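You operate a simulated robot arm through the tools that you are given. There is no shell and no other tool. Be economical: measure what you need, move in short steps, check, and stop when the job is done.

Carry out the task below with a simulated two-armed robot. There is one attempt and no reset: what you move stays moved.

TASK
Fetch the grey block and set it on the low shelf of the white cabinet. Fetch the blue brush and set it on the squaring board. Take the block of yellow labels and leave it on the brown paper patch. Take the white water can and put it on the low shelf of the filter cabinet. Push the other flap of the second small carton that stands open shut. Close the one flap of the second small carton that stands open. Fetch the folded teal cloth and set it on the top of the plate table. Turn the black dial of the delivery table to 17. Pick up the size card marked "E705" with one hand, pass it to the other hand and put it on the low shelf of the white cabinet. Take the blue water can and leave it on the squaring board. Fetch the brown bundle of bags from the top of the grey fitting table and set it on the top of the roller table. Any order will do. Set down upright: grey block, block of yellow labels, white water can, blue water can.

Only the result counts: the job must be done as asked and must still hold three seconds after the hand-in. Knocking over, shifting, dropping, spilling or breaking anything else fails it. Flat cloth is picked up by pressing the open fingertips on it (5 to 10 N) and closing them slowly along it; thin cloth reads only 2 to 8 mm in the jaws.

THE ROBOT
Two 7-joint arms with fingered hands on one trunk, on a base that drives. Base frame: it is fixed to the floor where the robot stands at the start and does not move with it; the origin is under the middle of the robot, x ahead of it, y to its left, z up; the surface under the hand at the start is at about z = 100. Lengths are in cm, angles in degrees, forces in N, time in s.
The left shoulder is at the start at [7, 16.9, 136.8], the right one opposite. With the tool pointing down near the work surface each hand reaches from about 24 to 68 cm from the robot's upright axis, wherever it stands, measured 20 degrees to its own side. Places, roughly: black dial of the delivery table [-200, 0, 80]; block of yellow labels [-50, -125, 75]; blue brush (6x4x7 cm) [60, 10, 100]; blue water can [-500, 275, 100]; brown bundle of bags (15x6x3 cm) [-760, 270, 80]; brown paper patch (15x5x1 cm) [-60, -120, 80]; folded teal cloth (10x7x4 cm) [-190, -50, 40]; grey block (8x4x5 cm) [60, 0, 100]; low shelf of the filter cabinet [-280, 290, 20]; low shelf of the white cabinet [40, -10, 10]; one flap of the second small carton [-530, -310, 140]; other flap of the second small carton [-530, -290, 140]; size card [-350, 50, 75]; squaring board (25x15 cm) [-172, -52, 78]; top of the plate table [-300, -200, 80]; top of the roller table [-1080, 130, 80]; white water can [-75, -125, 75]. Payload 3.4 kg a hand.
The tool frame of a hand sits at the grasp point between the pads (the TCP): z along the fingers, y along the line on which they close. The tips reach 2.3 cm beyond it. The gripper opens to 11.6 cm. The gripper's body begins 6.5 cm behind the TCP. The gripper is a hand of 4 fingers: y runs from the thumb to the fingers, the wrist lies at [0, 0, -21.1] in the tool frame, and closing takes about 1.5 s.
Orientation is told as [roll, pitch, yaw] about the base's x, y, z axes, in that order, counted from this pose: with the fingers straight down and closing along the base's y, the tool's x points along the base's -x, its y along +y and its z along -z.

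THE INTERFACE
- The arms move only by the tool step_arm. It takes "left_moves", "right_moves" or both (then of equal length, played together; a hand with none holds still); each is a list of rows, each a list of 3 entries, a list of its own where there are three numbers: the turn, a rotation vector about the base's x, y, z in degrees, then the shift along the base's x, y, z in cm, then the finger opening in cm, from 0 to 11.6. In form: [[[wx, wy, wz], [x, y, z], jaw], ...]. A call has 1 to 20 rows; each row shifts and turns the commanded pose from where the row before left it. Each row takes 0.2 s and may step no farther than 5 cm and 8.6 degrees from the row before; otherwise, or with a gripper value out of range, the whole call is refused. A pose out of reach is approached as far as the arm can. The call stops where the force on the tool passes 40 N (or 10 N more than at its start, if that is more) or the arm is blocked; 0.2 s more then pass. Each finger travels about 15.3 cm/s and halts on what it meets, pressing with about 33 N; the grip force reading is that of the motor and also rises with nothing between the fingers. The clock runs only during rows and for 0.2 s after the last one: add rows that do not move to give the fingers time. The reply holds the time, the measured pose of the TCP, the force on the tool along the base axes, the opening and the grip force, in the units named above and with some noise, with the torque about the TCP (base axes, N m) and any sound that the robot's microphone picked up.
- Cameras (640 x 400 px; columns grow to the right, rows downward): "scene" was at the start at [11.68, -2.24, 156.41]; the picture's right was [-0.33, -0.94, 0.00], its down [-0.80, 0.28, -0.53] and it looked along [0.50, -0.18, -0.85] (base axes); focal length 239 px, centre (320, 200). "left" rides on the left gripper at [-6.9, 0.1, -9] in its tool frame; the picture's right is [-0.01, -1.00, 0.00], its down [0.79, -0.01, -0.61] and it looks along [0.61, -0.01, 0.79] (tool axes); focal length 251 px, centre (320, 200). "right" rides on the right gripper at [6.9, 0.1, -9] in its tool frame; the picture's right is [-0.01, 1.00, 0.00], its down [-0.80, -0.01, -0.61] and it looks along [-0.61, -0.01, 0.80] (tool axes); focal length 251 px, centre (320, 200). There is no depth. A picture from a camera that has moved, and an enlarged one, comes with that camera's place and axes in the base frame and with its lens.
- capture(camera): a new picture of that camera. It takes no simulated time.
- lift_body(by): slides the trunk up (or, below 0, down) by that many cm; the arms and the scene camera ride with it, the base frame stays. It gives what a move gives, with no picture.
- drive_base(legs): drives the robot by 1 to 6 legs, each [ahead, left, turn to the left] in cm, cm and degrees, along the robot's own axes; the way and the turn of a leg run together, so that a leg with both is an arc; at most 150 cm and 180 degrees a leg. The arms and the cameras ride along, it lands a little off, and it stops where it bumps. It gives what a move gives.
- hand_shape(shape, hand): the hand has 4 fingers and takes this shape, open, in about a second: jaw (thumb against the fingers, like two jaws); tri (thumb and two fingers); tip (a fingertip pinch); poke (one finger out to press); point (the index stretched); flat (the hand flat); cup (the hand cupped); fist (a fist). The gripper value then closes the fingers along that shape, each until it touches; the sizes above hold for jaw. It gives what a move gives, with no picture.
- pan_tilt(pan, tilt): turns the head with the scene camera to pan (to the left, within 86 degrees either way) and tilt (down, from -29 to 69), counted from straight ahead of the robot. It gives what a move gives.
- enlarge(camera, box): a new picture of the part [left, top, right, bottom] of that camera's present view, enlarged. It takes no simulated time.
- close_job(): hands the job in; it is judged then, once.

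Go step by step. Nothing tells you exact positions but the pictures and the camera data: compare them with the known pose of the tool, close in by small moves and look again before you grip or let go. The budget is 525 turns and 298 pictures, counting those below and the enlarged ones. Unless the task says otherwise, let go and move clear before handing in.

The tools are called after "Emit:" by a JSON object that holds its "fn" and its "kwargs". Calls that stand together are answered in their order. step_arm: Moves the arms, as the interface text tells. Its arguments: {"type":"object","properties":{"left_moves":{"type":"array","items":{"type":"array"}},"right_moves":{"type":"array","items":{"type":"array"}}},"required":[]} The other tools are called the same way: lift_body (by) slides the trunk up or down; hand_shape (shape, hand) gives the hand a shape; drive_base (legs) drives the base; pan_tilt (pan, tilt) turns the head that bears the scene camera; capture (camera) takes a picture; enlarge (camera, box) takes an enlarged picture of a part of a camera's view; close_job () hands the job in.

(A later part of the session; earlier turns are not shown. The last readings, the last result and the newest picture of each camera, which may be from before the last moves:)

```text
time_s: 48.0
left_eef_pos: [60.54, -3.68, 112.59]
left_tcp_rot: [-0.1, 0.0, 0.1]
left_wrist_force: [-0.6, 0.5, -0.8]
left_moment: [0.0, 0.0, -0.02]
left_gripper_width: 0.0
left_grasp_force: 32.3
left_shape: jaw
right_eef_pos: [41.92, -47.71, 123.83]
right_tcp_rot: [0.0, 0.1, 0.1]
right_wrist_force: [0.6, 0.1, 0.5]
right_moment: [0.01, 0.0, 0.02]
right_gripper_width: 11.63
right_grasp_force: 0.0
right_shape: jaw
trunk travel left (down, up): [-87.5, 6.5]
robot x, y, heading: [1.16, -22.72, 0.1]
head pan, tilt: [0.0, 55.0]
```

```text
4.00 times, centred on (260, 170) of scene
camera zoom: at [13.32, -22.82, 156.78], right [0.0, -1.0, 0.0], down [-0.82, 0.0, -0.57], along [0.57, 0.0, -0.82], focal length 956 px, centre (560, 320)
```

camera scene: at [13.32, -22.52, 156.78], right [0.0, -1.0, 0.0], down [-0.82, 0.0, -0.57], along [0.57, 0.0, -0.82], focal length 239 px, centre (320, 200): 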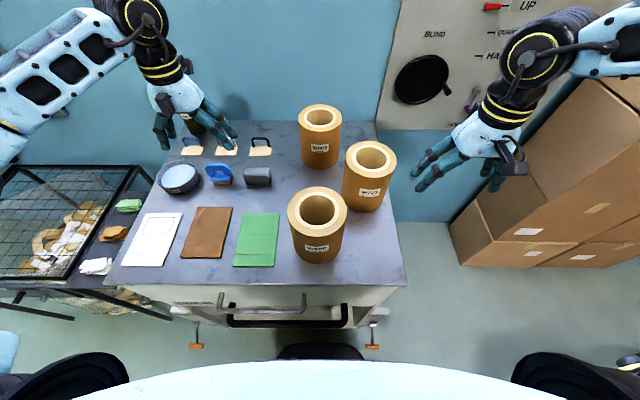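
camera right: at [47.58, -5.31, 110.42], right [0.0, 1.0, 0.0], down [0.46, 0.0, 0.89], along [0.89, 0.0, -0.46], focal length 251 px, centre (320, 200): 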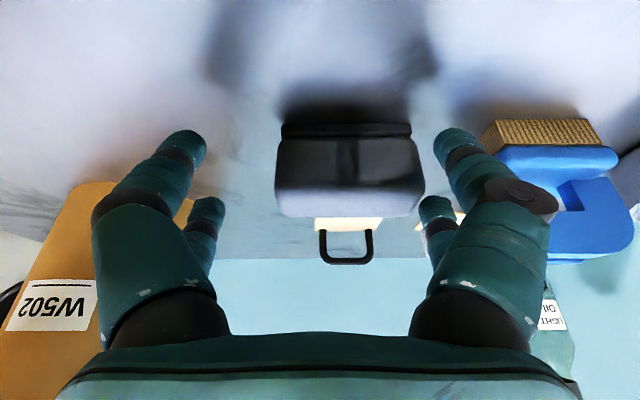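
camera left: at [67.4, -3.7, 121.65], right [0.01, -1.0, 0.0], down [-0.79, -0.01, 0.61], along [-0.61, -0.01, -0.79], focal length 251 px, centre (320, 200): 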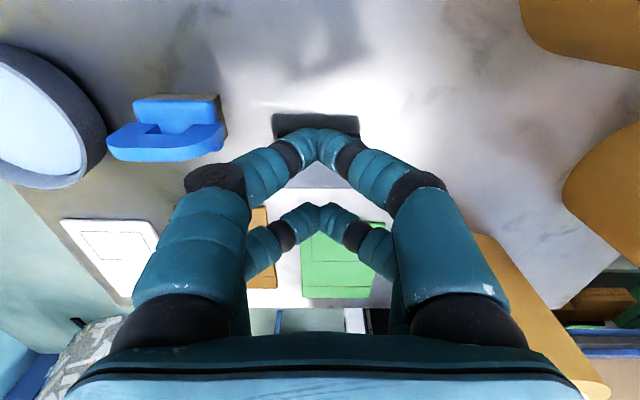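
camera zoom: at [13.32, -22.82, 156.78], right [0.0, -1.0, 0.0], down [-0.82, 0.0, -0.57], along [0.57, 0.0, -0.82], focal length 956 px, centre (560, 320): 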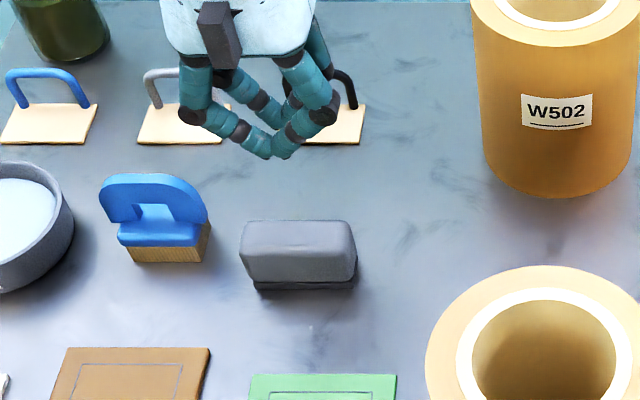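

The block was squeezed 2.8 cm toward me because the two finger pairs sit ±2 cm about the TCP and missed its rounded 4 cm end. I'll turn the hand 90° so it closes across the 4 cm width instead; block now ≈ [57.6, -3.9].

Emit:
{"fn": "step_arm", "kwargs": {"left_moves": [[[0, 0, 0], [0, 0, 4], 8], [[0, 0, -8.2], [-0.3, 0, 0], 8], [[0, 0, -8.2], [-0.3, 0, 0], 8], [[0, 0, -8.2], [-0.3, 0, 0], 8], [[0, 0, -8.2], [-0.3, 0, 0], 8], [[0, 0, -8.2], [-0.3, 0, 0], 8], [[0, 0, -8.2], [-0.3, 0, 0], 8], [[0, 0, -8.2], [-0.3, 0, 0], 8], [[0, 0, -8.2], [-0.3, 0, 0], 8], [[0, 0, -8.2], [-0.3, 0, 0], 8], [[0, 0, -8.2], [-0.3, 0, 0], 8], [[0, 0, -8.2], [0, 0, 0], 8], [[0, 0, 0], [0, 0, 0], 8]]}}

Emit:
{"fn": "capture", "kwargs": {"camera": "left"}}

Emit:
{"fn": "capture", "kwargs": {"camera": "scene"}}

```text
time_s: 50.8
left_eef_pos: [57.62, -3.83, 116.57]
left_tcp_rot: [0.0, 0.0, -90.1]
left_wrist_force: [-0.1, 0.4, 0.5]
left_moment: [0.0, 0.02, 0.02]
left_gripper_width: 7.96
left_grasp_force: 0.1
left_shape: jaw
right_eef_pos: [41.87, -47.71, 123.86]
right_tcp_rot: [0.0, 0.0, 0.1]
right_wrist_force: [0.2, 0.6, -0.4]
right_moment: [0.04, 0.06, -0.03]
right_gripper_width: 11.6
right_grasp_force: 0.1
right_shape: jaw
trunk travel left (down, up): [-87.5, 6.5]
robot x, y, heading: [0.82, -23.15, 0.1]
head pan, tilt: [0.0, 55.0]
```

```text
268 pictures are left
camera left: at [57.59, -10.66, 125.61], right [-1.0, -0.01, 0.0], down [-0.01, 0.79, 0.61], along [0.0, 0.61, -0.79], focal length 251 px, centre (320, 200)
```

left: 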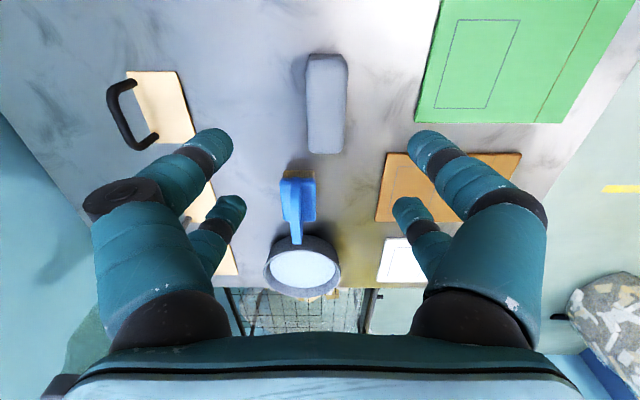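

```text
267 pictures are left
camera scene: at [13.28, -22.83, 156.79], right [0.0, -1.0, 0.0], down [-0.82, 0.0, -0.57], along [0.57, 0.0, -0.82], focal length 239 px, centre (320, 200)
```

scene: 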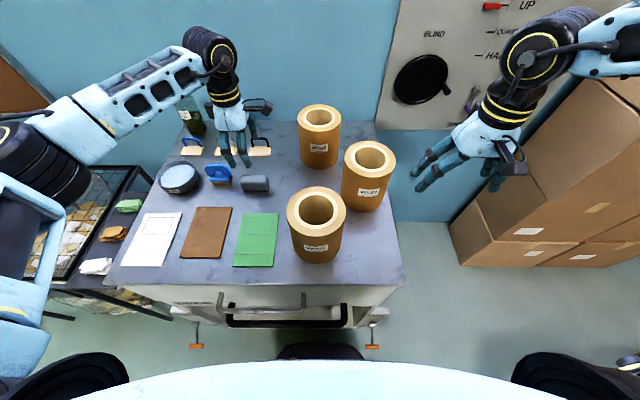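

Now well lined up; block centre ≈ [57.0, -4.0]. Descend to z≈103 and close.

Emit:
{"fn": "step_arm", "kwargs": {"left_moves": [[[0, 0, 0], [-0.5, 0, -4], 8], [[0, 0, 0], [0, 0, -4], 8], [[0, 0, 0], [0, 0, -3], 8], [[0, 0, 0], [0, 0, -2.4], 8], [[0, 0, 0], [0, 0, 0], 6], [[0, 0, 0], [0, 0, 0], 4], [[0, 0, 0], [0, 0, 0], 3], [[0, 0, 0], [0, 0, 0], 3], [[0, 0, 0], [0, 0, 0], 3], [[0, 0, 0], [0, 0, 0], 3], [[0, 0, 0], [0, 0, 0], 3]]}}

Emit:
{"fn": "capture", "kwargs": {"camera": "left"}}

```text
time_s: 53.2
left_eef_pos: [57.02, -3.83, 103.14]
left_tcp_rot: [0.0, 0.1, -90.1]
left_wrist_force: [-1.0, 0.0, -0.5]
left_moment: [-0.01, -0.02, -0.02]
left_gripper_width: 3.14
left_grasp_force: 0.0
left_shape: jaw
right_eef_pos: [41.89, -47.82, 123.93]
right_tcp_rot: [0.0, 0.0, 0.1]
right_wrist_force: [0.5, -0.1, -0.6]
right_moment: [0.0, 0.01, -0.01]
right_gripper_width: 11.59
right_grasp_force: 0.1
right_shape: jaw
trunk travel left (down, up): [-87.5, 6.5]
robot x, y, heading: [0.66, -23.16, 0.1]
head pan, tilt: [0.0, 55.0]
```

```text
266 pictures are left
camera left: at [57.02, -10.7, 112.13], right [-1.0, -0.01, 0.0], down [-0.01, 0.79, 0.61], along [-0.01, 0.61, -0.79], focal length 251 px, centre (320, 200)
```

left: 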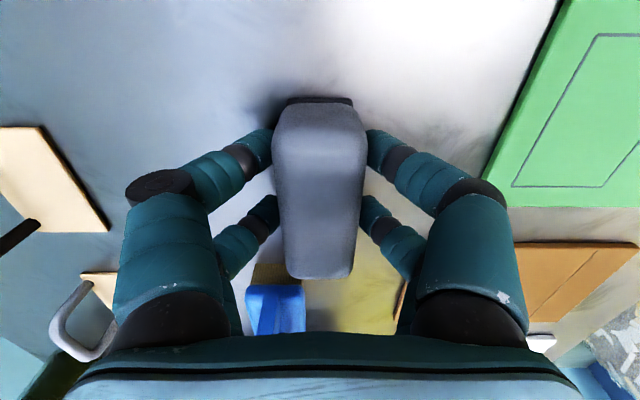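

Emit:
{"fn": "step_arm", "kwargs": {"left_moves": [[[0, 0, 0], [0, 0, 0], 1.5], [[0, 0, 0], [0, 0, 0], 1.5], [[0, 0, 0], [0, 0, 0], 1.5], [[0, 0, 0], [0, 0, 0], 1.5], [[0, 0, 0], [0, 0, 2], 1.5], [[0, 0, 0], [0, 0, 4], 1.5], [[0, 0, 0], [0, 0, 4], 1.5], [[0, 0, 0], [0, 0, 0], 1.5]]}}

Emit:
{"fn": "capture", "kwargs": {"camera": "left"}}

```text
time_s: 55.0
left_eef_pos: [57.05, -3.81, 113.09]
left_tcp_rot: [0.0, -0.1, -90.0]
left_wrist_force: [-0.3, 0.1, -0.5]
left_moment: [-0.01, -0.03, 0.04]
left_gripper_width: 2.75
left_grasp_force: 32.7
left_shape: jaw
right_eef_pos: [41.8, -47.72, 123.8]
right_tcp_rot: [0.0, 0.0, 0.1]
right_wrist_force: [0.2, -0.3, 0.3]
right_moment: [0.01, -0.01, -0.04]
right_gripper_width: 11.61
right_grasp_force: 0.0
right_shape: jaw
trunk travel left (down, up): [-87.5, 6.5]
robot x, y, heading: [0.65, -23.12, 0.2]
head pan, tilt: [0.0, 55.0]
```

```text
265 pictures are left
camera left: at [57.09, -10.61, 122.17], right [-1.0, -0.01, 0.0], down [-0.01, 0.8, 0.61], along [-0.01, 0.61, -0.8], focal length 251 px, centre (320, 200)
```

left: 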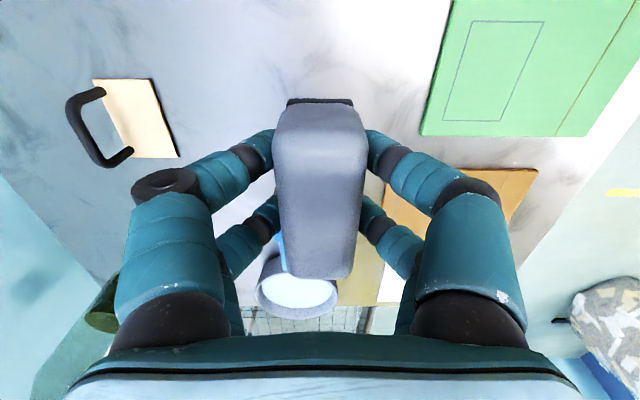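

Block is held. Now back out, lower the trunk fully and approach the bay.

Emit:
{"fn": "drive_base", "kwargs": {"legs": [[-60, 0, 0]]}}

Emit:
{"fn": "lift_body", "kwargs": {"by": -40}}

Emit:
{"fn": "lift_body", "kwargs": {"by": -40}}

Emit:
{"fn": "pan_tilt", "kwargs": {"pan": 10, "tilt": 35}}

Emit:
{"fn": "capture", "kwargs": {"camera": "scene"}}

```text
time_s: 58.4
left_eef_pos: [-2.23, -4.13, 112.93]
left_tcp_rot: [-0.1, 0.0, -90.3]
left_wrist_force: [0.7, 0.7, -1.1]
left_moment: [-0.01, 0.03, -0.01]
left_gripper_width: 2.72
left_grasp_force: 33.2
left_shape: jaw
right_eef_pos: [-17.48, -48.06, 123.76]
right_tcp_rot: [0.1, 0.0, -0.1]
right_wrist_force: [0.1, -0.4, 0.2]
right_moment: [0.0, 0.03, 0.0]
right_gripper_width: 11.59
right_grasp_force: 0.2
right_shape: jaw
trunk travel left (down, up): [-87.5, 6.5]
robot x, y, heading: [-58.45, -23.4, -0.2]
head pan, tilt: [0.0, 55.0]
```

```text
time_s: 62.2
left_eef_pos: [-2.29, -4.16, 73.19]
left_tcp_rot: [0.0, 0.1, -90.3]
left_wrist_force: [-1.0, 0.2, -1.3]
left_moment: [-0.02, -0.02, 0.0]
left_gripper_width: 2.74
left_grasp_force: 33.1
left_shape: jaw
right_eef_pos: [-17.75, -48.02, 83.84]
right_tcp_rot: [0.0, 0.0, -0.2]
right_wrist_force: [0.0, -0.1, -0.1]
right_moment: [-0.02, 0.01, 0.02]
right_gripper_width: 11.58
right_grasp_force: 0.0
right_shape: jaw
trunk travel left (down, up): [-47.5, 46.5]
robot x, y, heading: [-58.6, -23.27, -0.0]
head pan, tilt: [0.0, 55.0]
```

```text
time_s: 66.0
left_eef_pos: [-2.32, -4.09, 33.1]
left_tcp_rot: [-0.1, 0.1, -90.3]
left_wrist_force: [0.1, 0.0, -1.9]
left_moment: [0.02, -0.01, 0.0]
left_gripper_width: 2.74
left_grasp_force: 33.1
left_shape: jaw
right_eef_pos: [-17.75, -48.03, 43.88]
right_tcp_rot: [0.0, 0.0, -0.2]
right_wrist_force: [0.6, -0.3, -0.2]
right_moment: [-0.03, 0.04, 0.02]
right_gripper_width: 11.58
right_grasp_force: 0.0
right_shape: jaw
trunk travel left (down, up): [-7.5, 86.5]
robot x, y, heading: [-58.64, -23.03, -0.3]
head pan, tilt: [0.0, 55.0]
```

```text
time_s: 66.9
left_eef_pos: [-2.41, -4.17, 32.95]
left_tcp_rot: [0.0, 0.1, -90.3]
left_wrist_force: [0.6, 0.3, -1.1]
left_moment: [0.01, 0.0, -0.01]
left_gripper_width: 2.74
left_grasp_force: 33.2
left_shape: jaw
right_eef_pos: [-17.68, -48.05, 43.88]
right_tcp_rot: [0.0, 0.0, -0.1]
right_wrist_force: [0.3, -0.1, 0.0]
right_moment: [-0.03, -0.01, 0.0]
right_gripper_width: 11.57
right_grasp_force: 0.1
right_shape: jaw
trunk travel left (down, up): [-7.5, 86.5]
robot x, y, heading: [-58.64, -22.55, 0.1]
head pan, tilt: [10.0, 35.0]
```

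```text
264 pictures are left
camera scene: at [-44.73, -21.43, 79.6], right [0.17, -0.99, 0.0], down [-0.57, -0.1, -0.82], along [0.81, 0.14, -0.57], focal length 239 px, centre (320, 200)
```

scene: 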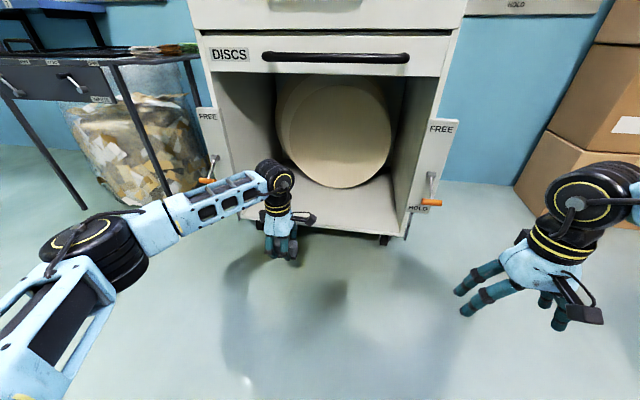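

The forearm comes in from the left, so I shift 12 cm right to keep clear of the bay's left wall, retract the right hand, then go ahead 43.

Emit:
{"fn": "step_arm", "kwargs": {"right_moves": [[[0, 0, 0], [-4, 0, 2], 11.6], [[0, 0, 0], [-4, 0, 2], 11.6], [[0, 0, 0], [-3, 0, 2], 11.6]]}}

Emit:
{"fn": "drive_base", "kwargs": {"legs": [[0, -12, 0], [33, 0, 0]]}}

Emit:
{"fn": "capture", "kwargs": {"camera": "scene"}}

```text
time_s: 67.7
left_eef_pos: [-2.27, -4.07, 32.98]
left_tcp_rot: [0.0, 0.0, -90.3]
left_wrist_force: [0.0, 0.3, -1.9]
left_moment: [-0.01, 0.01, 0.0]
left_gripper_width: 2.76
left_grasp_force: 33.2
left_shape: jaw
right_eef_pos: [-28.75, -48.1, 49.87]
right_tcp_rot: [0.1, 0.0, -0.2]
right_wrist_force: [-0.1, 0.7, 0.6]
right_moment: [0.0, 0.01, -0.04]
right_gripper_width: 11.59
right_grasp_force: 0.0
right_shape: jaw
trunk travel left (down, up): [-7.5, 86.5]
robot x, y, heading: [-58.55, -23.18, -0.2]
head pan, tilt: [10.0, 35.0]
```

```text
time_s: 70.7
left_eef_pos: [30.62, -16.0, 33.05]
left_tcp_rot: [0.0, 0.0, -90.1]
left_wrist_force: [0.0, 0.4, -0.2]
left_moment: [0.01, 0.0, -0.03]
left_gripper_width: 2.73
left_grasp_force: 33.3
left_shape: jaw
right_eef_pos: [4.35, -60.1, 49.89]
right_tcp_rot: [0.0, 0.0, 0.0]
right_wrist_force: [-0.4, -0.1, -0.6]
right_moment: [0.01, -0.01, 0.01]
right_gripper_width: 11.57
right_grasp_force: 0.0
right_shape: jaw
trunk travel left (down, up): [-7.5, 86.5]
robot x, y, heading: [-25.34, -35.18, 0.3]
head pan, tilt: [10.0, 35.0]
```

```text
263 pictures are left
camera scene: at [-11.7, -33.46, 79.61], right [0.17, -0.98, 0.0], down [-0.56, -0.1, -0.82], along [0.81, 0.14, -0.57], focal length 239 px, centre (320, 200)
```

scene: 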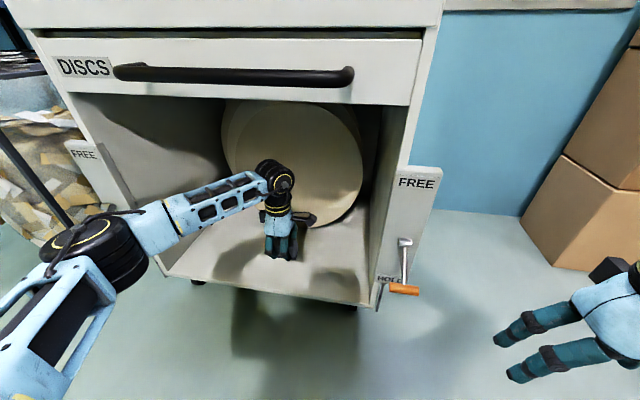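

Emit:
{"fn": "drive_base", "kwargs": {"legs": [[11, 0, 0]]}}

Emit:
{"fn": "step_arm", "kwargs": {"left_moves": [[[0, 0, 0], [0, 0, -4], 1.5], [[0, 0, 0], [0, 0, -4], 1.5], [[0, 0, 0], [0, 0, -3], 1.5], [[0, 0, 0], [0, 0, -3], 1.5], [[0, 0, 0], [0, 0, 0], 1.5]]}}

Emit:
{"fn": "capture", "kwargs": {"camera": "scene"}}

Emit:
{"fn": "capture", "kwargs": {"camera": "left"}}

```text
time_s: 71.9
left_eef_pos: [41.57, -16.02, 33.19]
left_tcp_rot: [0.0, 0.0, -90.2]
left_wrist_force: [0.3, 0.4, -0.3]
left_moment: [0.0, 0.01, -0.01]
left_gripper_width: 2.75
left_grasp_force: 33.1
left_shape: jaw
right_eef_pos: [15.42, -60.04, 49.81]
right_tcp_rot: [0.1, 0.0, 0.1]
right_wrist_force: [-0.3, 0.9, -0.1]
right_moment: [-0.01, 0.0, -0.01]
right_gripper_width: 11.59
right_grasp_force: 0.1
right_shape: jaw
trunk travel left (down, up): [-7.5, 86.5]
robot x, y, heading: [-14.38, -34.94, 0.3]
head pan, tilt: [10.0, 35.0]
```

```text
time_s: 73.1
left_eef_pos: [41.67, -16.06, 19.11]
left_tcp_rot: [0.0, -0.1, -90.3]
left_wrist_force: [-0.4, -0.3, -1.6]
left_moment: [-0.04, 0.01, -0.01]
left_gripper_width: 2.77
left_grasp_force: 33.2
left_shape: jaw
right_eef_pos: [15.33, -60.1, 49.92]
right_tcp_rot: [0.1, 0.0, -0.1]
right_wrist_force: [0.1, 0.4, -0.2]
right_moment: [0.0, -0.02, 0.01]
right_gripper_width: 11.59
right_grasp_force: 0.1
right_shape: jaw
trunk travel left (down, up): [-7.5, 86.5]
robot x, y, heading: [-14.58, -35.27, 0.2]
head pan, tilt: [10.0, 35.0]
```

```text
262 pictures are left
camera scene: at [-0.72, -33.45, 79.61], right [0.17, -0.98, 0.0], down [-0.57, -0.1, -0.82], along [0.81, 0.14, -0.57], focal length 239 px, centre (320, 200)
```

scene: 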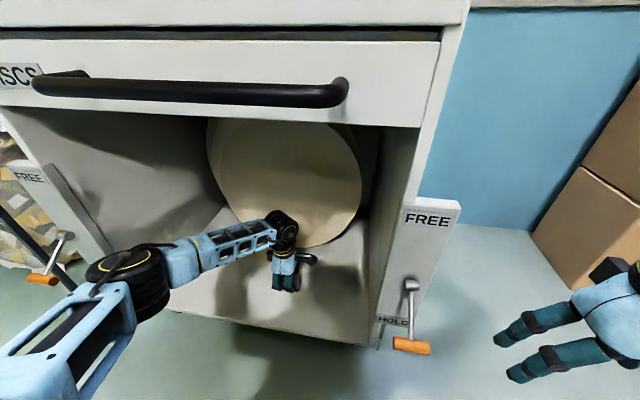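

```text
261 pictures are left
camera left: at [41.64, -22.94, 28.08], right [-1.0, -0.01, 0.0], down [0.0, 0.8, 0.61], along [0.0, 0.61, -0.8], focal length 251 px, centre (320, 200)
```

left: 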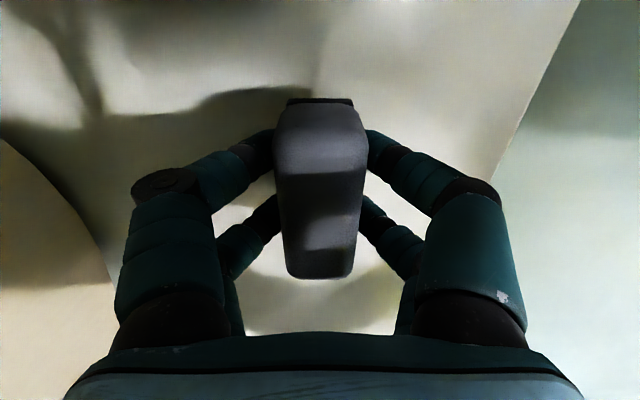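

Emit:
{"fn": "step_arm", "kwargs": {"left_moves": [[[0, 0, 0], [0, 0, -1], 1.5], [[0, 0, 0], [0, 0, -1], 1.5], [[0, 0, 0], [0, 0, -1], 1.5], [[0, 0, 0], [0, 0, 0], 1.5]]}}

```text
time_s: 74.1
left_eef_pos: [41.73, -16.01, 16.77]
left_tcp_rot: [0.5, -0.1, -90.1]
left_wrist_force: [-8.8, 1.0, 29.5]
left_moment: [0.03, 0.34, 0.01]
left_gripper_width: 2.81
left_grasp_force: 33.0
left_shape: jaw
right_eef_pos: [15.19, -60.07, 49.86]
right_tcp_rot: [0.1, -0.3, 0.0]
right_wrist_force: [0.2, -0.9, 0.5]
right_moment: [0.0, 0.0, 0.01]
right_gripper_width: 11.59
right_grasp_force: 0.1
right_shape: jaw
trunk travel left (down, up): [-7.5, 86.5]
robot x, y, heading: [-14.78, -35.12, -0.0]
head pan, tilt: [10.0, 35.0]
stopped in row 4 (left hand): the force on the tool passed its limit at 41 N (the readings are from after the stop); the commanded pose is now the measured one
```

Contact with the shelf floor. Release slowly and rise.

Emit:
{"fn": "step_arm", "kwargs": {"left_moves": [[[0, 0, 0], [0, 0, 0.2], 1.5], [[0, 0, 0], [0, 0, 0], 3.5], [[0, 0, 0], [0, 0, 0], 5], [[0, 0, 0], [0, 0, 0], 7], [[0, 0, 0], [0, 0, 0], 8], [[0, 0, 0], [0, 0, 3], 8], [[0, 0, 0], [0, 0, 4], 8], [[0, 0, 0], [0, 0, 4], 8]]}}

Emit:
{"fn": "capture", "kwargs": {"camera": "left"}}

```text
time_s: 75.9
left_eef_pos: [41.62, -16.09, 27.37]
left_tcp_rot: [0.1, 0.0, -90.2]
left_wrist_force: [-0.8, -0.5, 0.3]
left_moment: [0.0, -0.06, 0.01]
left_gripper_width: 7.95
left_grasp_force: 0.0
left_shape: jaw
right_eef_pos: [15.37, -60.0, 49.84]
right_tcp_rot: [0.0, 0.0, 0.0]
right_wrist_force: [0.2, -0.9, -0.9]
right_moment: [-0.02, -0.02, -0.01]
right_gripper_width: 11.58
right_grasp_force: 0.2
right_shape: jaw
trunk travel left (down, up): [-7.5, 86.5]
robot x, y, heading: [-14.7, -35.45, 0.1]
head pan, tilt: [10.0, 35.0]
```

```text
260 pictures are left
camera left: at [41.68, -22.97, 36.5], right [-1.0, -0.01, 0.0], down [-0.01, 0.8, 0.6], along [0.0, 0.6, -0.8], focal length 251 px, centre (320, 200)
```

left: 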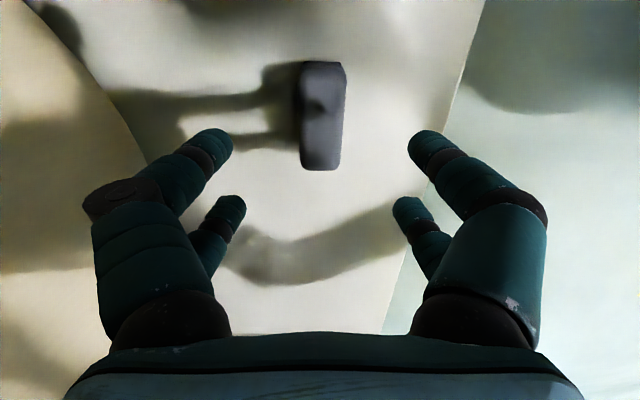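

Block stands on the low shelf. Now back out, rise and go for the brush.

Emit:
{"fn": "drive_base", "kwargs": {"legs": [[-45, 0, 0]]}}

Emit:
{"fn": "lift_body", "kwargs": {"by": 40}}

Emit:
{"fn": "lift_body", "kwargs": {"by": 40}}

Emit:
{"fn": "step_arm", "kwargs": {"left_moves": [[[0, 0, 0], [0, 0, 4], 8], [[0, 0, 0], [0, 0, 4], 8]]}}

Emit:
{"fn": "drive_base", "kwargs": {"legs": [[0, 23, 0], [61, 0, 0]]}}

Emit:
{"fn": "pan_tilt", "kwargs": {"pan": 0, "tilt": 55}}

Emit:
{"fn": "capture", "kwargs": {"camera": "scene"}}

Emit:
{"fn": "capture", "kwargs": {"camera": "left"}}

```text
time_s: 78.6
left_eef_pos: [-3.42, -16.01, 27.37]
left_tcp_rot: [0.1, -0.1, -89.9]
left_wrist_force: [0.0, 0.2, 0.5]
left_moment: [0.0, -0.02, 0.01]
left_gripper_width: 7.96
left_grasp_force: 0.0
left_shape: jaw
right_eef_pos: [-29.43, -59.95, 49.8]
right_tcp_rot: [0.1, 0.0, 0.3]
right_wrist_force: [-0.3, -0.1, -0.4]
right_moment: [-0.01, 0.0, -0.02]
right_gripper_width: 11.61
right_grasp_force: 0.0
right_shape: jaw
trunk travel left (down, up): [-7.5, 86.5]
robot x, y, heading: [-59.79, -34.9, 0.6]
head pan, tilt: [10.0, 35.0]
```

```text
time_s: 82.5
left_eef_pos: [-3.34, -15.99, 67.42]
left_tcp_rot: [0.1, -0.1, -89.9]
left_wrist_force: [-0.4, -0.5, 0.2]
left_moment: [0.02, 0.0, 0.0]
left_gripper_width: 8.0
left_grasp_force: 0.0
left_shape: jaw
right_eef_pos: [-29.57, -60.13, 89.74]
right_tcp_rot: [0.0, 0.0, 0.2]
right_wrist_force: [-0.7, -0.8, 0.6]
right_moment: [0.0, -0.01, 0.0]
right_gripper_width: 11.61
right_grasp_force: 0.0
right_shape: jaw
trunk travel left (down, up): [-47.5, 46.5]
robot x, y, heading: [-59.65, -35.21, 0.4]
head pan, tilt: [10.0, 35.0]
```

```text
time_s: 86.3
left_eef_pos: [-3.24, -15.94, 107.33]
left_tcp_rot: [0.1, -0.1, -89.9]
left_wrist_force: [0.6, 0.0, -0.4]
left_moment: [-0.02, 0.0, 0.01]
left_gripper_width: 7.97
left_grasp_force: 0.0
left_shape: jaw
right_eef_pos: [-29.53, -60.13, 129.73]
right_tcp_rot: [0.0, 0.0, 0.1]
right_wrist_force: [-0.1, 0.6, 0.0]
right_moment: [-0.01, -0.02, 0.04]
right_gripper_width: 11.57
right_grasp_force: 0.2
right_shape: jaw
trunk travel left (down, up): [-87.5, 6.5]
robot x, y, heading: [-59.53, -35.34, 0.3]
head pan, tilt: [10.0, 35.0]
```

```text
time_s: 86.9
left_eef_pos: [-3.31, -16.05, 115.36]
left_tcp_rot: [0.2, -0.1, -89.8]
left_wrist_force: [0.0, -0.8, -0.6]
left_moment: [0.0, -0.01, 0.05]
left_gripper_width: 7.99
left_grasp_force: 0.0
left_shape: jaw
right_eef_pos: [-29.58, -60.15, 129.8]
right_tcp_rot: [0.0, -0.1, 0.3]
right_wrist_force: [-0.4, 0.0, 0.4]
right_moment: [-0.03, -0.03, -0.02]
right_gripper_width: 11.59
right_grasp_force: 0.1
right_shape: jaw
trunk travel left (down, up): [-87.5, 6.5]
robot x, y, heading: [-59.54, -35.25, 0.6]
head pan, tilt: [10.0, 35.0]
```

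```text
time_s: 91.6
left_eef_pos: [57.23, 7.61, 115.5]
left_tcp_rot: [0.3, -0.1, -89.8]
left_wrist_force: [-0.2, 0.0, 0.5]
left_moment: [-0.01, -0.02, 0.0]
left_gripper_width: 7.96
left_grasp_force: 0.1
left_shape: jaw
right_eef_pos: [31.04, -36.65, 129.79]
right_tcp_rot: [0.0, 0.0, 0.5]
right_wrist_force: [-0.3, -0.1, -0.2]
right_moment: [-0.03, 0.0, 0.01]
right_gripper_width: 11.61
right_grasp_force: 0.0
right_shape: jaw
trunk travel left (down, up): [-87.5, 6.5]
robot x, y, heading: [1.1, -11.73, 0.7]
head pan, tilt: [10.0, 35.0]
```

```text
time_s: 92.5
left_eef_pos: [57.35, 7.53, 115.28]
left_tcp_rot: [0.1, -0.1, -89.6]
left_wrist_force: [0.0, -0.3, -0.3]
left_moment: [-0.02, -0.01, 0.01]
left_gripper_width: 7.95
left_grasp_force: 0.0
left_shape: jaw
right_eef_pos: [31.24, -36.63, 129.84]
right_tcp_rot: [0.0, 0.0, 0.5]
right_wrist_force: [-0.9, 0.1, 1.6]
right_moment: [0.02, 0.01, 0.0]
right_gripper_width: 11.59
right_grasp_force: 0.1
right_shape: jaw
trunk travel left (down, up): [-87.5, 6.5]
robot x, y, heading: [0.81, -11.39, 0.6]
head pan, tilt: [0.0, 55.0]
```

```text
259 pictures are left
camera scene: at [13.53, -11.69, 156.79], right [0.01, -1.0, 0.0], down [-0.82, -0.01, -0.57], along [0.57, 0.01, -0.82], focal length 239 px, centre (320, 200)
```

scene: 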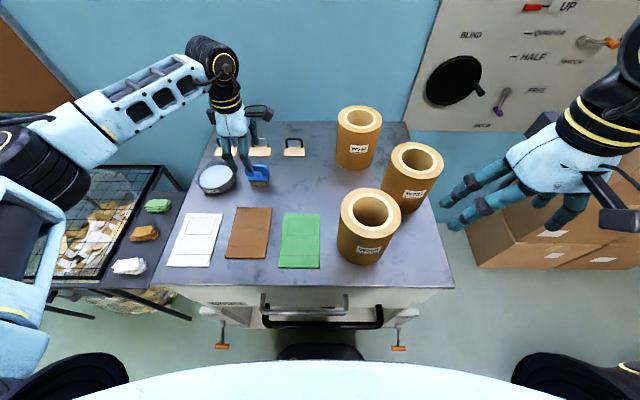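

```text
258 pictures are left
camera left: at [57.39, 0.71, 124.46], right [-1.0, -0.01, 0.0], down [-0.01, 0.8, 0.61], along [-0.01, 0.61, -0.8], focal length 251 px, centre (320, 200)
```

left: 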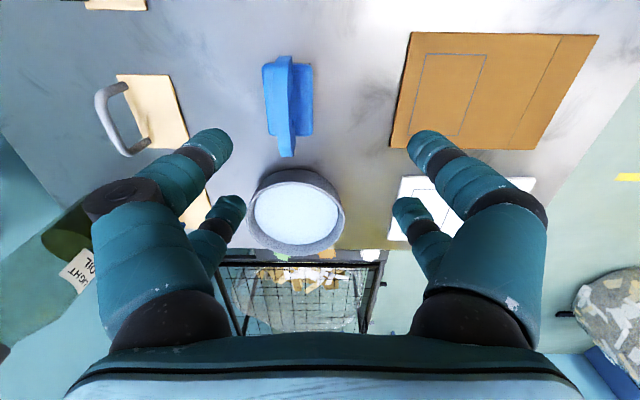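

Brush centre ≈ [60.0, 6.7]. Align, descend and grip.

Emit:
{"fn": "step_arm", "kwargs": {"left_moves": [[[0, 0, 0], [2.6, -0.8, 0], 8], [[0, 0, 0], [0, 0, -4], 8], [[0, 0, 0], [0, 0, -4], 8], [[0, 0, 0], [0, 0, -2], 8], [[0, 0, 0], [0, 0, 0], 8]]}}

Emit:
{"fn": "capture", "kwargs": {"camera": "left"}}

```text
time_s: 93.7
left_eef_pos: [59.83, 6.87, 105.19]
left_tcp_rot: [0.2, -0.1, -89.7]
left_wrist_force: [0.3, 0.0, 0.0]
left_moment: [-0.01, 0.01, 0.0]
left_gripper_width: 7.99
left_grasp_force: 0.1
left_shape: jaw
right_eef_pos: [31.14, -36.55, 129.78]
right_tcp_rot: [0.0, 0.0, 0.5]
right_wrist_force: [-0.9, -0.6, 0.1]
right_moment: [0.03, 0.01, -0.02]
right_gripper_width: 11.56
right_grasp_force: 0.0
right_shape: jaw
trunk travel left (down, up): [-87.5, 6.5]
robot x, y, heading: [0.83, -11.77, 0.6]
head pan, tilt: [0.0, 55.0]
```

```text
257 pictures are left
camera left: at [59.89, -0.1, 114.32], right [-1.0, -0.01, 0.0], down [-0.01, 0.8, 0.61], along [-0.01, 0.61, -0.8], focal length 251 px, centre (320, 200)
```

left: 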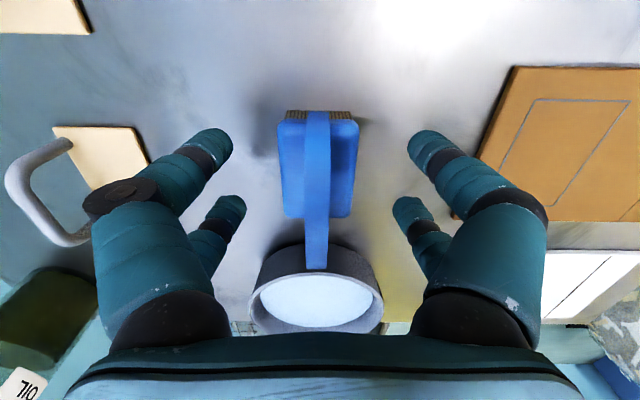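

Emit:
{"fn": "step_arm", "kwargs": {"left_moves": [[[0, 0, 0], [0, 0, -2], 8], [[0, 0, 0], [0, 0, 0], 6], [[0, 0, 0], [0, 0, 0], 4], [[0, 0, 0], [0, 0, 0], 2], [[0, 0, 0], [0, 0, 0], 1], [[0, 0, 0], [0, 0, 0], 1], [[0, 0, 0], [0, 0, 0], 1], [[0, 0, 0], [0, 0, 0], 1], [[0, 0, 0], [0, 0, 2], 1], [[0, 0, 0], [0, 0, 4], 1], [[0, 0, 0], [0, 0, 4], 1], [[0, 0, 0], [0, 0, 0], 1]]}}

Emit:
{"fn": "capture", "kwargs": {"camera": "left"}}

```text
time_s: 96.3
left_eef_pos: [60.02, 6.87, 113.48]
left_tcp_rot: [0.1, -0.1, -89.6]
left_wrist_force: [0.4, -1.1, -0.2]
left_moment: [-0.02, 0.0, 0.0]
left_gripper_width: 3.14
left_grasp_force: 32.7
left_shape: jaw
right_eef_pos: [31.31, -36.66, 129.77]
right_tcp_rot: [0.1, -0.1, 0.5]
right_wrist_force: [0.3, 0.8, -0.1]
right_moment: [-0.03, 0.02, -0.01]
right_gripper_width: 11.57
right_grasp_force: 0.0
right_shape: jaw
trunk travel left (down, up): [-87.5, 6.5]
robot x, y, heading: [1.31, -12.1, 0.6]
head pan, tilt: [0.0, 55.0]
```

```text
256 pictures are left
camera left: at [59.96, -0.01, 122.45], right [-1.0, -0.01, 0.0], down [-0.01, 0.8, 0.61], along [-0.01, 0.61, -0.8], focal length 251 px, centre (320, 200)
```

left: 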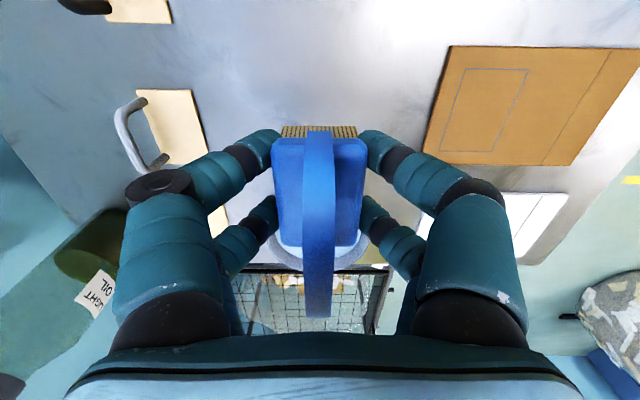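

Brush is held. I back off, turn around and look toward the delivery table and the squaring board.

Emit:
{"fn": "drive_base", "kwargs": {"legs": [[-58, 0, 0], [0, 0, -160]]}}

Emit:
{"fn": "pan_tilt", "kwargs": {"pan": 0, "tilt": 30}}

Emit:
{"fn": "capture", "kwargs": {"camera": "scene"}}

```text
time_s: 106.2
left_eef_pos: [-106.53, -49.62, 113.26]
left_tcp_rot: [0.0, 0.0, 109.7]
left_wrist_force: [-0.3, -0.4, -0.9]
left_moment: [0.0, -0.03, 0.0]
left_gripper_width: 3.12
left_grasp_force: 33.2
left_shape: jaw
right_eef_pos: [-93.75, 0.73, 129.77]
right_tcp_rot: [-0.1, 0.0, -160.2]
right_wrist_force: [0.0, -0.5, -0.2]
right_moment: [-0.02, 0.01, -0.06]
right_gripper_width: 11.58
right_grasp_force: 0.0
right_shape: jaw
trunk travel left (down, up): [-87.5, 6.5]
robot x, y, heading: [-57.02, -12.45, -160.2]
head pan, tilt: [0.0, 55.0]
```

```text
time_s: 107.1
left_eef_pos: [-106.48, -49.58, 113.41]
left_tcp_rot: [0.0, -0.1, 109.6]
left_wrist_force: [0.1, -0.4, -1.0]
left_moment: [-0.01, 0.02, -0.01]
left_gripper_width: 3.08
left_grasp_force: 32.7
left_shape: jaw
right_eef_pos: [-93.85, 0.91, 129.76]
right_tcp_rot: [0.0, 0.0, -160.2]
right_wrist_force: [0.4, 0.0, 0.5]
right_moment: [-0.04, 0.01, -0.01]
right_gripper_width: 11.61
right_grasp_force: 0.0
right_shape: jaw
trunk travel left (down, up): [-87.5, 6.5]
robot x, y, heading: [-57.15, -12.57, -160.0]
head pan, tilt: [0.0, 30.0]
```

```text
255 pictures are left
camera scene: at [-70.19, -17.21, 160.38], right [-0.34, 0.94, 0.0], down [0.47, 0.17, -0.87], along [-0.81, -0.29, -0.5], focal length 239 px, centre (320, 200)
```

scene: 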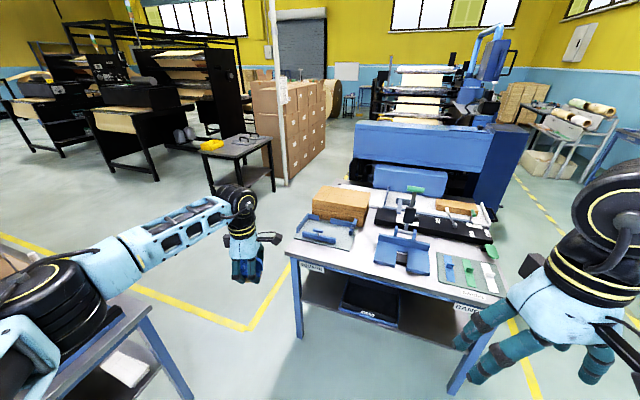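

Emit:
{"fn": "enlarge", "kwargs": {"camera": "scene", "box": [280, 170, 520, 320]}}

```text
2.67 times, centred on (400, 245) of scene
camera zoom: at [-70.19, -17.21, 160.38], right [-0.34, 0.94, 0.0], down [0.47, 0.17, -0.87], along [-0.81, -0.29, -0.5], focal length 637 px, centre (107, 80)
```

zoom: 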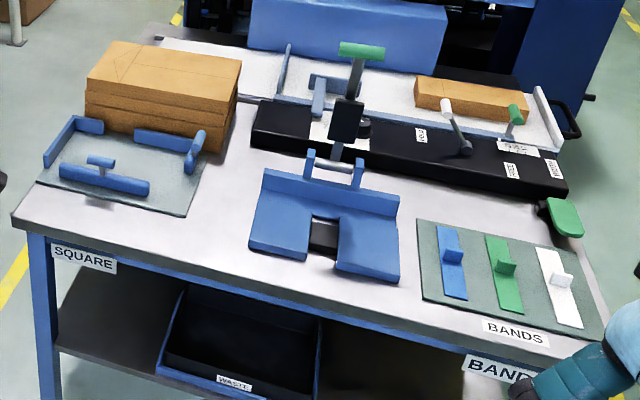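

I see the delivery table: squaring board at its left, bands board right, lower shelf under. I approach it facing -x.

Emit:
{"fn": "drive_base", "kwargs": {"legs": [[0, 0, -20], [25, 0, 0], [30, 22, 0]]}}

Emit:
{"fn": "pan_tilt", "kwargs": {"pan": 15, "tilt": 55}}

Emit:
{"fn": "capture", "kwargs": {"camera": "scene"}}

Emit:
{"fn": "capture", "kwargs": {"camera": "left"}}

```text
time_s: 112.0
left_eef_pos: [-171.38, -52.31, 113.46]
left_tcp_rot: [0.1, 0.0, 89.7]
left_wrist_force: [-0.8, 0.2, -0.7]
left_moment: [0.03, 0.0, 0.0]
left_gripper_width: 3.09
left_grasp_force: 32.8
left_shape: jaw
right_eef_pos: [-142.21, -9.15, 129.92]
right_tcp_rot: [0.1, -0.1, 179.8]
right_wrist_force: [0.3, 0.0, -0.7]
right_moment: [-0.02, -0.01, -0.02]
right_gripper_width: 11.6
right_grasp_force: 0.0
right_shape: jaw
trunk travel left (down, up): [-87.5, 6.5]
robot x, y, heading: [-112.58, -34.46, 180.0]
head pan, tilt: [0.0, 30.0]
```

```text
time_s: 112.8
left_eef_pos: [-171.67, -52.41, 113.28]
left_tcp_rot: [0.1, -0.1, 89.8]
left_wrist_force: [0.8, 0.4, -1.2]
left_moment: [0.02, 0.03, 0.01]
left_gripper_width: 3.08
left_grasp_force: 33.5
left_shape: jaw
right_eef_pos: [-142.49, -9.23, 129.81]
right_tcp_rot: [0.0, 0.0, 179.8]
right_wrist_force: [-0.1, -0.4, -0.1]
right_moment: [0.03, 0.03, 0.05]
right_gripper_width: 11.6
right_grasp_force: 0.0
right_shape: jaw
trunk travel left (down, up): [-87.5, 6.5]
robot x, y, heading: [-112.73, -34.77, 179.7]
head pan, tilt: [15.0, 55.0]
```

```text
253 pictures are left
camera scene: at [-124.56, -36.2, 156.78], right [-0.26, 0.97, 0.0], down [0.79, 0.21, -0.57], along [-0.55, -0.15, -0.82], focal length 239 px, centre (320, 200)
```

scene: 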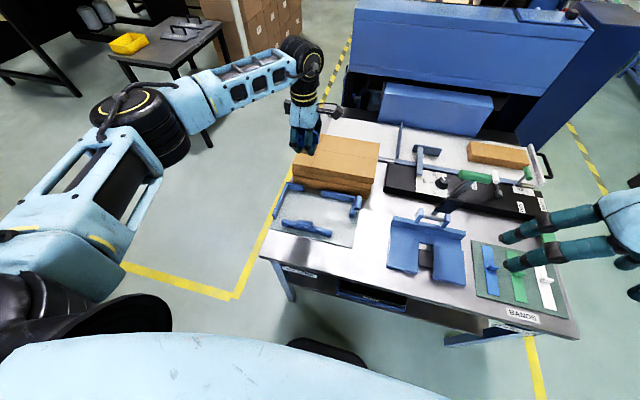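

```text
252 pictures are left
camera left: at [-171.82, -45.62, 122.39], right [1.0, 0.0, 0.0], down [0.0, -0.8, 0.6], along [0.0, -0.6, -0.8], focal length 251 px, centre (320, 200)
```

left: 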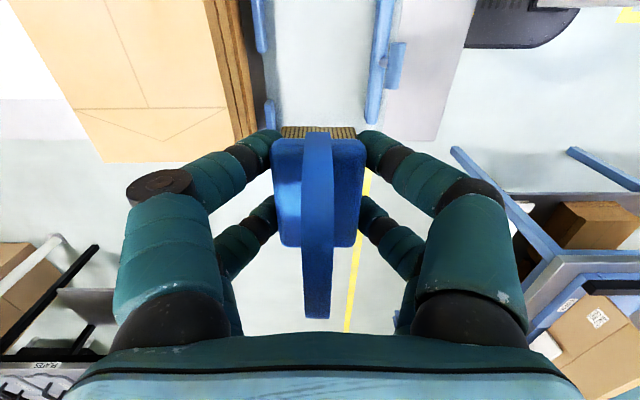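

Emit:
{"fn": "enlarge", "kwargs": {"camera": "scene", "box": [240, 120, 400, 280]}}

```text
2.50 times, centred on (320, 200) of scene
camera zoom: at [-124.56, -36.2, 156.78], right [-0.26, 0.97, 0.0], down [0.79, 0.21, -0.57], along [-0.55, -0.15, -0.82], focal length 597 px, centre (320, 200)
```

zoom: 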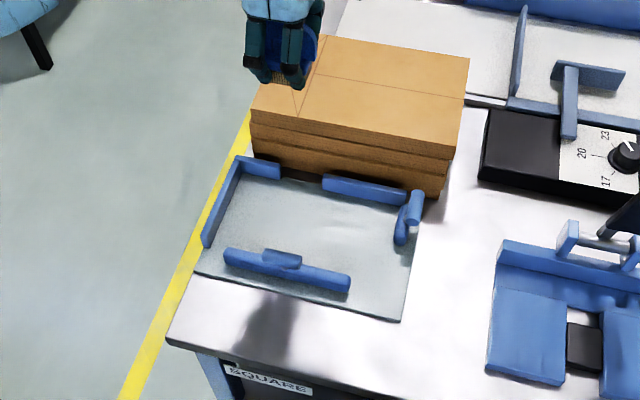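

Free area on the board lies between the pusher (x≈-164) and back fence (x≈-178), y -63..-38. I'll set the brush at about [-171, -57], leaving y≈-45 for the can.

Emit:
{"fn": "lift_body", "kwargs": {"by": -20}}

Emit:
{"fn": "step_arm", "kwargs": {"left_moves": [[[0, 0, 0], [0.3, -2.3, 0], 1], [[0, 0, 0], [0.3, -2.3, 0], 1], [[0, 0, 0], [0, 0, 0], 1]]}}

Emit:
{"fn": "enlarge", "kwargs": {"camera": "scene", "box": [200, 90, 420, 310]}}

Emit:
{"fn": "capture", "kwargs": {"camera": "left"}}

```text
time_s: 115.0
left_eef_pos: [-171.83, -52.34, 93.35]
left_tcp_rot: [0.1, -0.1, 89.7]
left_wrist_force: [0.7, -0.3, -1.1]
left_moment: [0.0, 0.02, -0.02]
left_gripper_width: 3.12
left_grasp_force: 33.0
left_shape: jaw
right_eef_pos: [-142.41, -9.32, 109.75]
right_tcp_rot: [0.0, 0.1, 179.7]
right_wrist_force: [-0.4, 0.5, -0.2]
right_moment: [-0.01, 0.03, 0.0]
right_gripper_width: 11.58
right_grasp_force: 0.1
right_shape: jaw
trunk travel left (down, up): [-67.5, 26.5]
robot x, y, heading: [-112.67, -34.52, 180.0]
head pan, tilt: [15.0, 55.0]
```

```text
time_s: 115.8
left_eef_pos: [-171.19, -56.98, 93.34]
left_tcp_rot: [0.1, -0.1, 89.6]
left_wrist_force: [0.1, 0.9, -1.3]
left_moment: [-0.01, -0.03, 0.03]
left_gripper_width: 3.12
left_grasp_force: 32.9
left_shape: jaw
right_eef_pos: [-142.48, -9.22, 109.74]
right_tcp_rot: [-0.1, 0.0, 179.7]
right_wrist_force: [-0.2, 0.8, 0.8]
right_moment: [-0.01, 0.04, -0.02]
right_gripper_width: 11.62
right_grasp_force: 0.0
right_shape: jaw
trunk travel left (down, up): [-67.5, 26.5]
robot x, y, heading: [-112.78, -34.54, 179.6]
head pan, tilt: [15.0, 55.0]
```

```text
1.82 times, centred on (310, 200) of scene
camera zoom: at [-124.48, -36.07, 136.78], right [-0.26, 0.97, 0.0], down [0.79, 0.21, -0.57], along [-0.55, -0.15, -0.82], focal length 434 px, centre (338, 200)
```

zoom: 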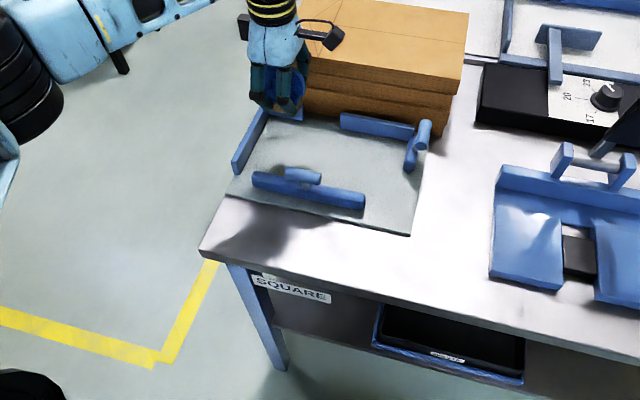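

```text
249 pictures are left
camera left: at [-171.2, -50.13, 102.46], right [1.0, 0.0, 0.0], down [0.0, -0.8, 0.61], along [0.0, -0.61, -0.8], focal length 251 px, centre (320, 200)
```

left: 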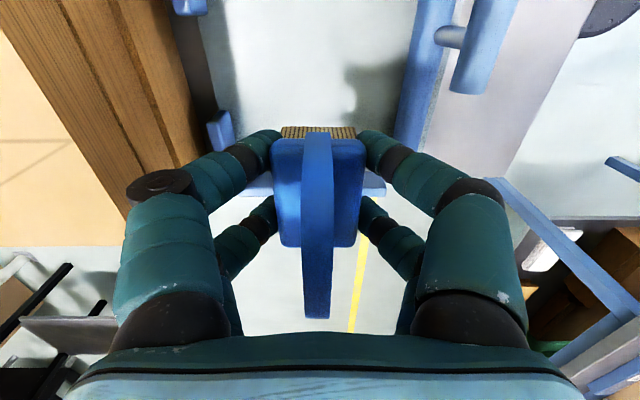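

Well centred over the free strip. Descend to contact.

Emit:
{"fn": "step_arm", "kwargs": {"left_moves": [[[0, 0, 0], [0, 0, -4], 1], [[0, 0, 0], [0, 0, -3], 1], [[0, 0, 0], [0, 0, -1], 1], [[0, 0, 0], [0, 0, -0.7], 1], [[0, 0, 0], [0, 0, -0.7], 1], [[0, 0, 0], [0, 0, -0.7], 1], [[0, 0, 0], [0, 0, -0.7], 1], [[0, 0, 0], [0, 0, 0], 1]]}}

Emit:
{"fn": "enlarge", "kwargs": {"camera": "scene", "box": [240, 90, 400, 250]}}

```text
time_s: 117.6
left_eef_pos: [-171.19, -56.93, 82.56]
left_tcp_rot: [0.1, -0.1, 89.5]
left_wrist_force: [0.4, -0.1, -0.2]
left_moment: [0.02, 0.0, 0.05]
left_gripper_width: 3.11
left_grasp_force: 33.0
left_shape: jaw
right_eef_pos: [-142.54, -9.24, 109.72]
right_tcp_rot: [0.1, 0.0, 179.7]
right_wrist_force: [0.7, 0.4, -0.1]
right_moment: [0.0, -0.01, 0.02]
right_gripper_width: 11.58
right_grasp_force: 0.0
right_shape: jaw
trunk travel left (down, up): [-67.5, 26.5]
robot x, y, heading: [-112.57, -34.17, 179.7]
head pan, tilt: [15.0, 55.0]
```

```text
2.50 times, centred on (320, 170) of scene
camera zoom: at [-124.45, -36.15, 136.79], right [-0.26, 0.97, 0.0], down [0.79, 0.21, -0.57], along [-0.55, -0.15, -0.82], focal length 597 px, centre (320, 275)
```

zoom: 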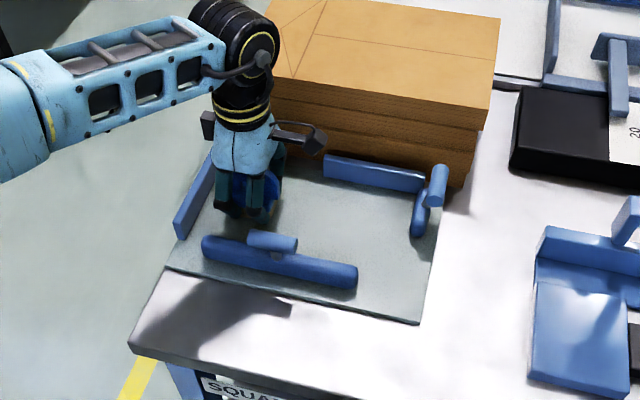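

Still no contact; a bit further down.

Emit:
{"fn": "step_arm", "kwargs": {"left_moves": [[[0, 0, 0], [0, 0, -0.6], 1], [[0, 0, 0], [0, 0, -0.6], 1], [[0, 0, 0], [0, 0, -0.6], 1], [[0, 0, 0], [0, 0, -0.6], 1], [[0, 0, 0], [0, 0, -0.6], 1], [[0, 0, 0], [0, 0, 0], 1]]}}

```text
time_s: 118.5
left_eef_pos: [-171.13, -57.02, 81.55]
left_tcp_rot: [1.0, -0.2, 89.7]
left_wrist_force: [6.6, 0.0, 24.6]
left_moment: [-0.03, -0.26, 0.02]
left_gripper_width: 3.18
left_grasp_force: 32.8
left_shape: jaw
right_eef_pos: [-142.13, -9.19, 109.84]
right_tcp_rot: [0.2, -0.3, 180.0]
right_wrist_force: [-0.5, -0.8, -0.4]
right_moment: [-0.01, 0.03, 0.01]
right_gripper_width: 11.6
right_grasp_force: 0.1
right_shape: jaw
trunk travel left (down, up): [-67.5, 26.5]
robot x, y, heading: [-113.04, -34.53, 180.1]
head pan, tilt: [15.0, 55.0]
stopped in row 4 (left hand): the force on the tool passed its limit at 47 N (the readings are from after the stop); the commanded pose is now the measured one
```

Emit:
{"fn": "step_arm", "kwargs": {"left_moves": [[[0, 0, 0], [0, 0, 0.2], 1], [[0, 0, 0], [0, 0, 0], 3.5], [[0, 0, 0], [0, 0, 0], 5], [[0, 0, 0], [0, 0, 0], 6.5], [[0, 0, 0], [0, 0, 0], 6.5], [[0, 0, 0], [0, 0, 3], 6.5], [[0, 0, 0], [0, 0, 4], 6.5], [[0, 0, 0], [0, 0, 4], 6.5], [[0, 0, 0], [0, 0, 0], 6.5]]}}

Emit:
{"fn": "capture", "kwargs": {"camera": "left"}}

Emit:
{"fn": "enlarge", "kwargs": {"camera": "scene", "box": [200, 60, 600, 310]}}

```text
time_s: 120.5
left_eef_pos: [-171.32, -57.1, 92.25]
left_tcp_rot: [0.7, -0.2, 89.8]
left_wrist_force: [0.5, 0.0, 1.0]
left_moment: [0.0, 0.0, 0.01]
left_gripper_width: 6.43
left_grasp_force: 0.1
left_shape: jaw
right_eef_pos: [-142.48, -9.19, 109.81]
right_tcp_rot: [0.0, 0.0, 179.7]
right_wrist_force: [0.6, 0.5, -0.3]
right_moment: [0.02, 0.01, 0.0]
right_gripper_width: 11.56
right_grasp_force: 0.1
right_shape: jaw
trunk travel left (down, up): [-67.5, 26.5]
robot x, y, heading: [-112.73, -34.09, 179.9]
head pan, tilt: [15.0, 55.0]
```

```text
247 pictures are left
camera left: at [-171.33, -50.31, 101.44], right [1.0, 0.01, -0.01], down [0.01, -0.8, 0.6], along [-0.01, -0.6, -0.8], focal length 251 px, centre (320, 200)
```

left: 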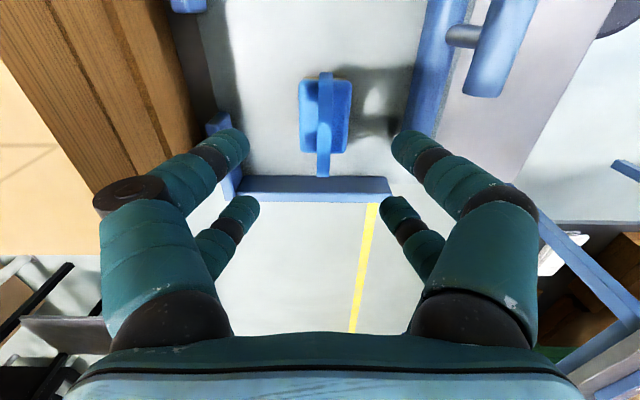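

```text
1.60 times, centred on (400, 185) of scene
camera zoom: at [-124.47, -36.17, 136.78], right [-0.26, 0.97, 0.0], down [0.79, 0.21, -0.57], along [-0.55, -0.15, -0.82], focal length 382 px, centre (192, 224)
```

zoom: 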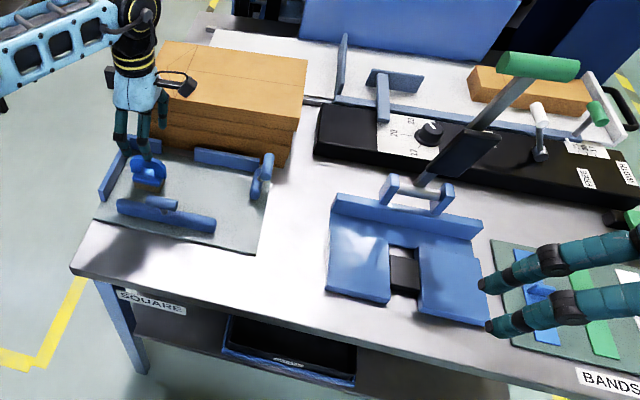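

Brush is on the board. Now a close look at the dial.

Emit:
{"fn": "enlarge", "kwargs": {"camera": "scene", "box": [420, 110, 520, 185]}}

```text
5.33 times, centred on (470, 148) of scene
camera zoom: at [-124.47, -36.17, 136.78], right [-0.26, 0.97, 0.0], down [0.79, 0.21, -0.57], along [-0.55, -0.15, -0.82], focal length 1274 px, centre (-480, 480)
```

zoom: 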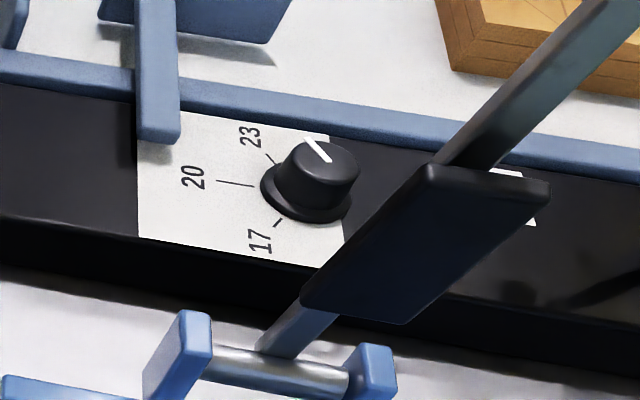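

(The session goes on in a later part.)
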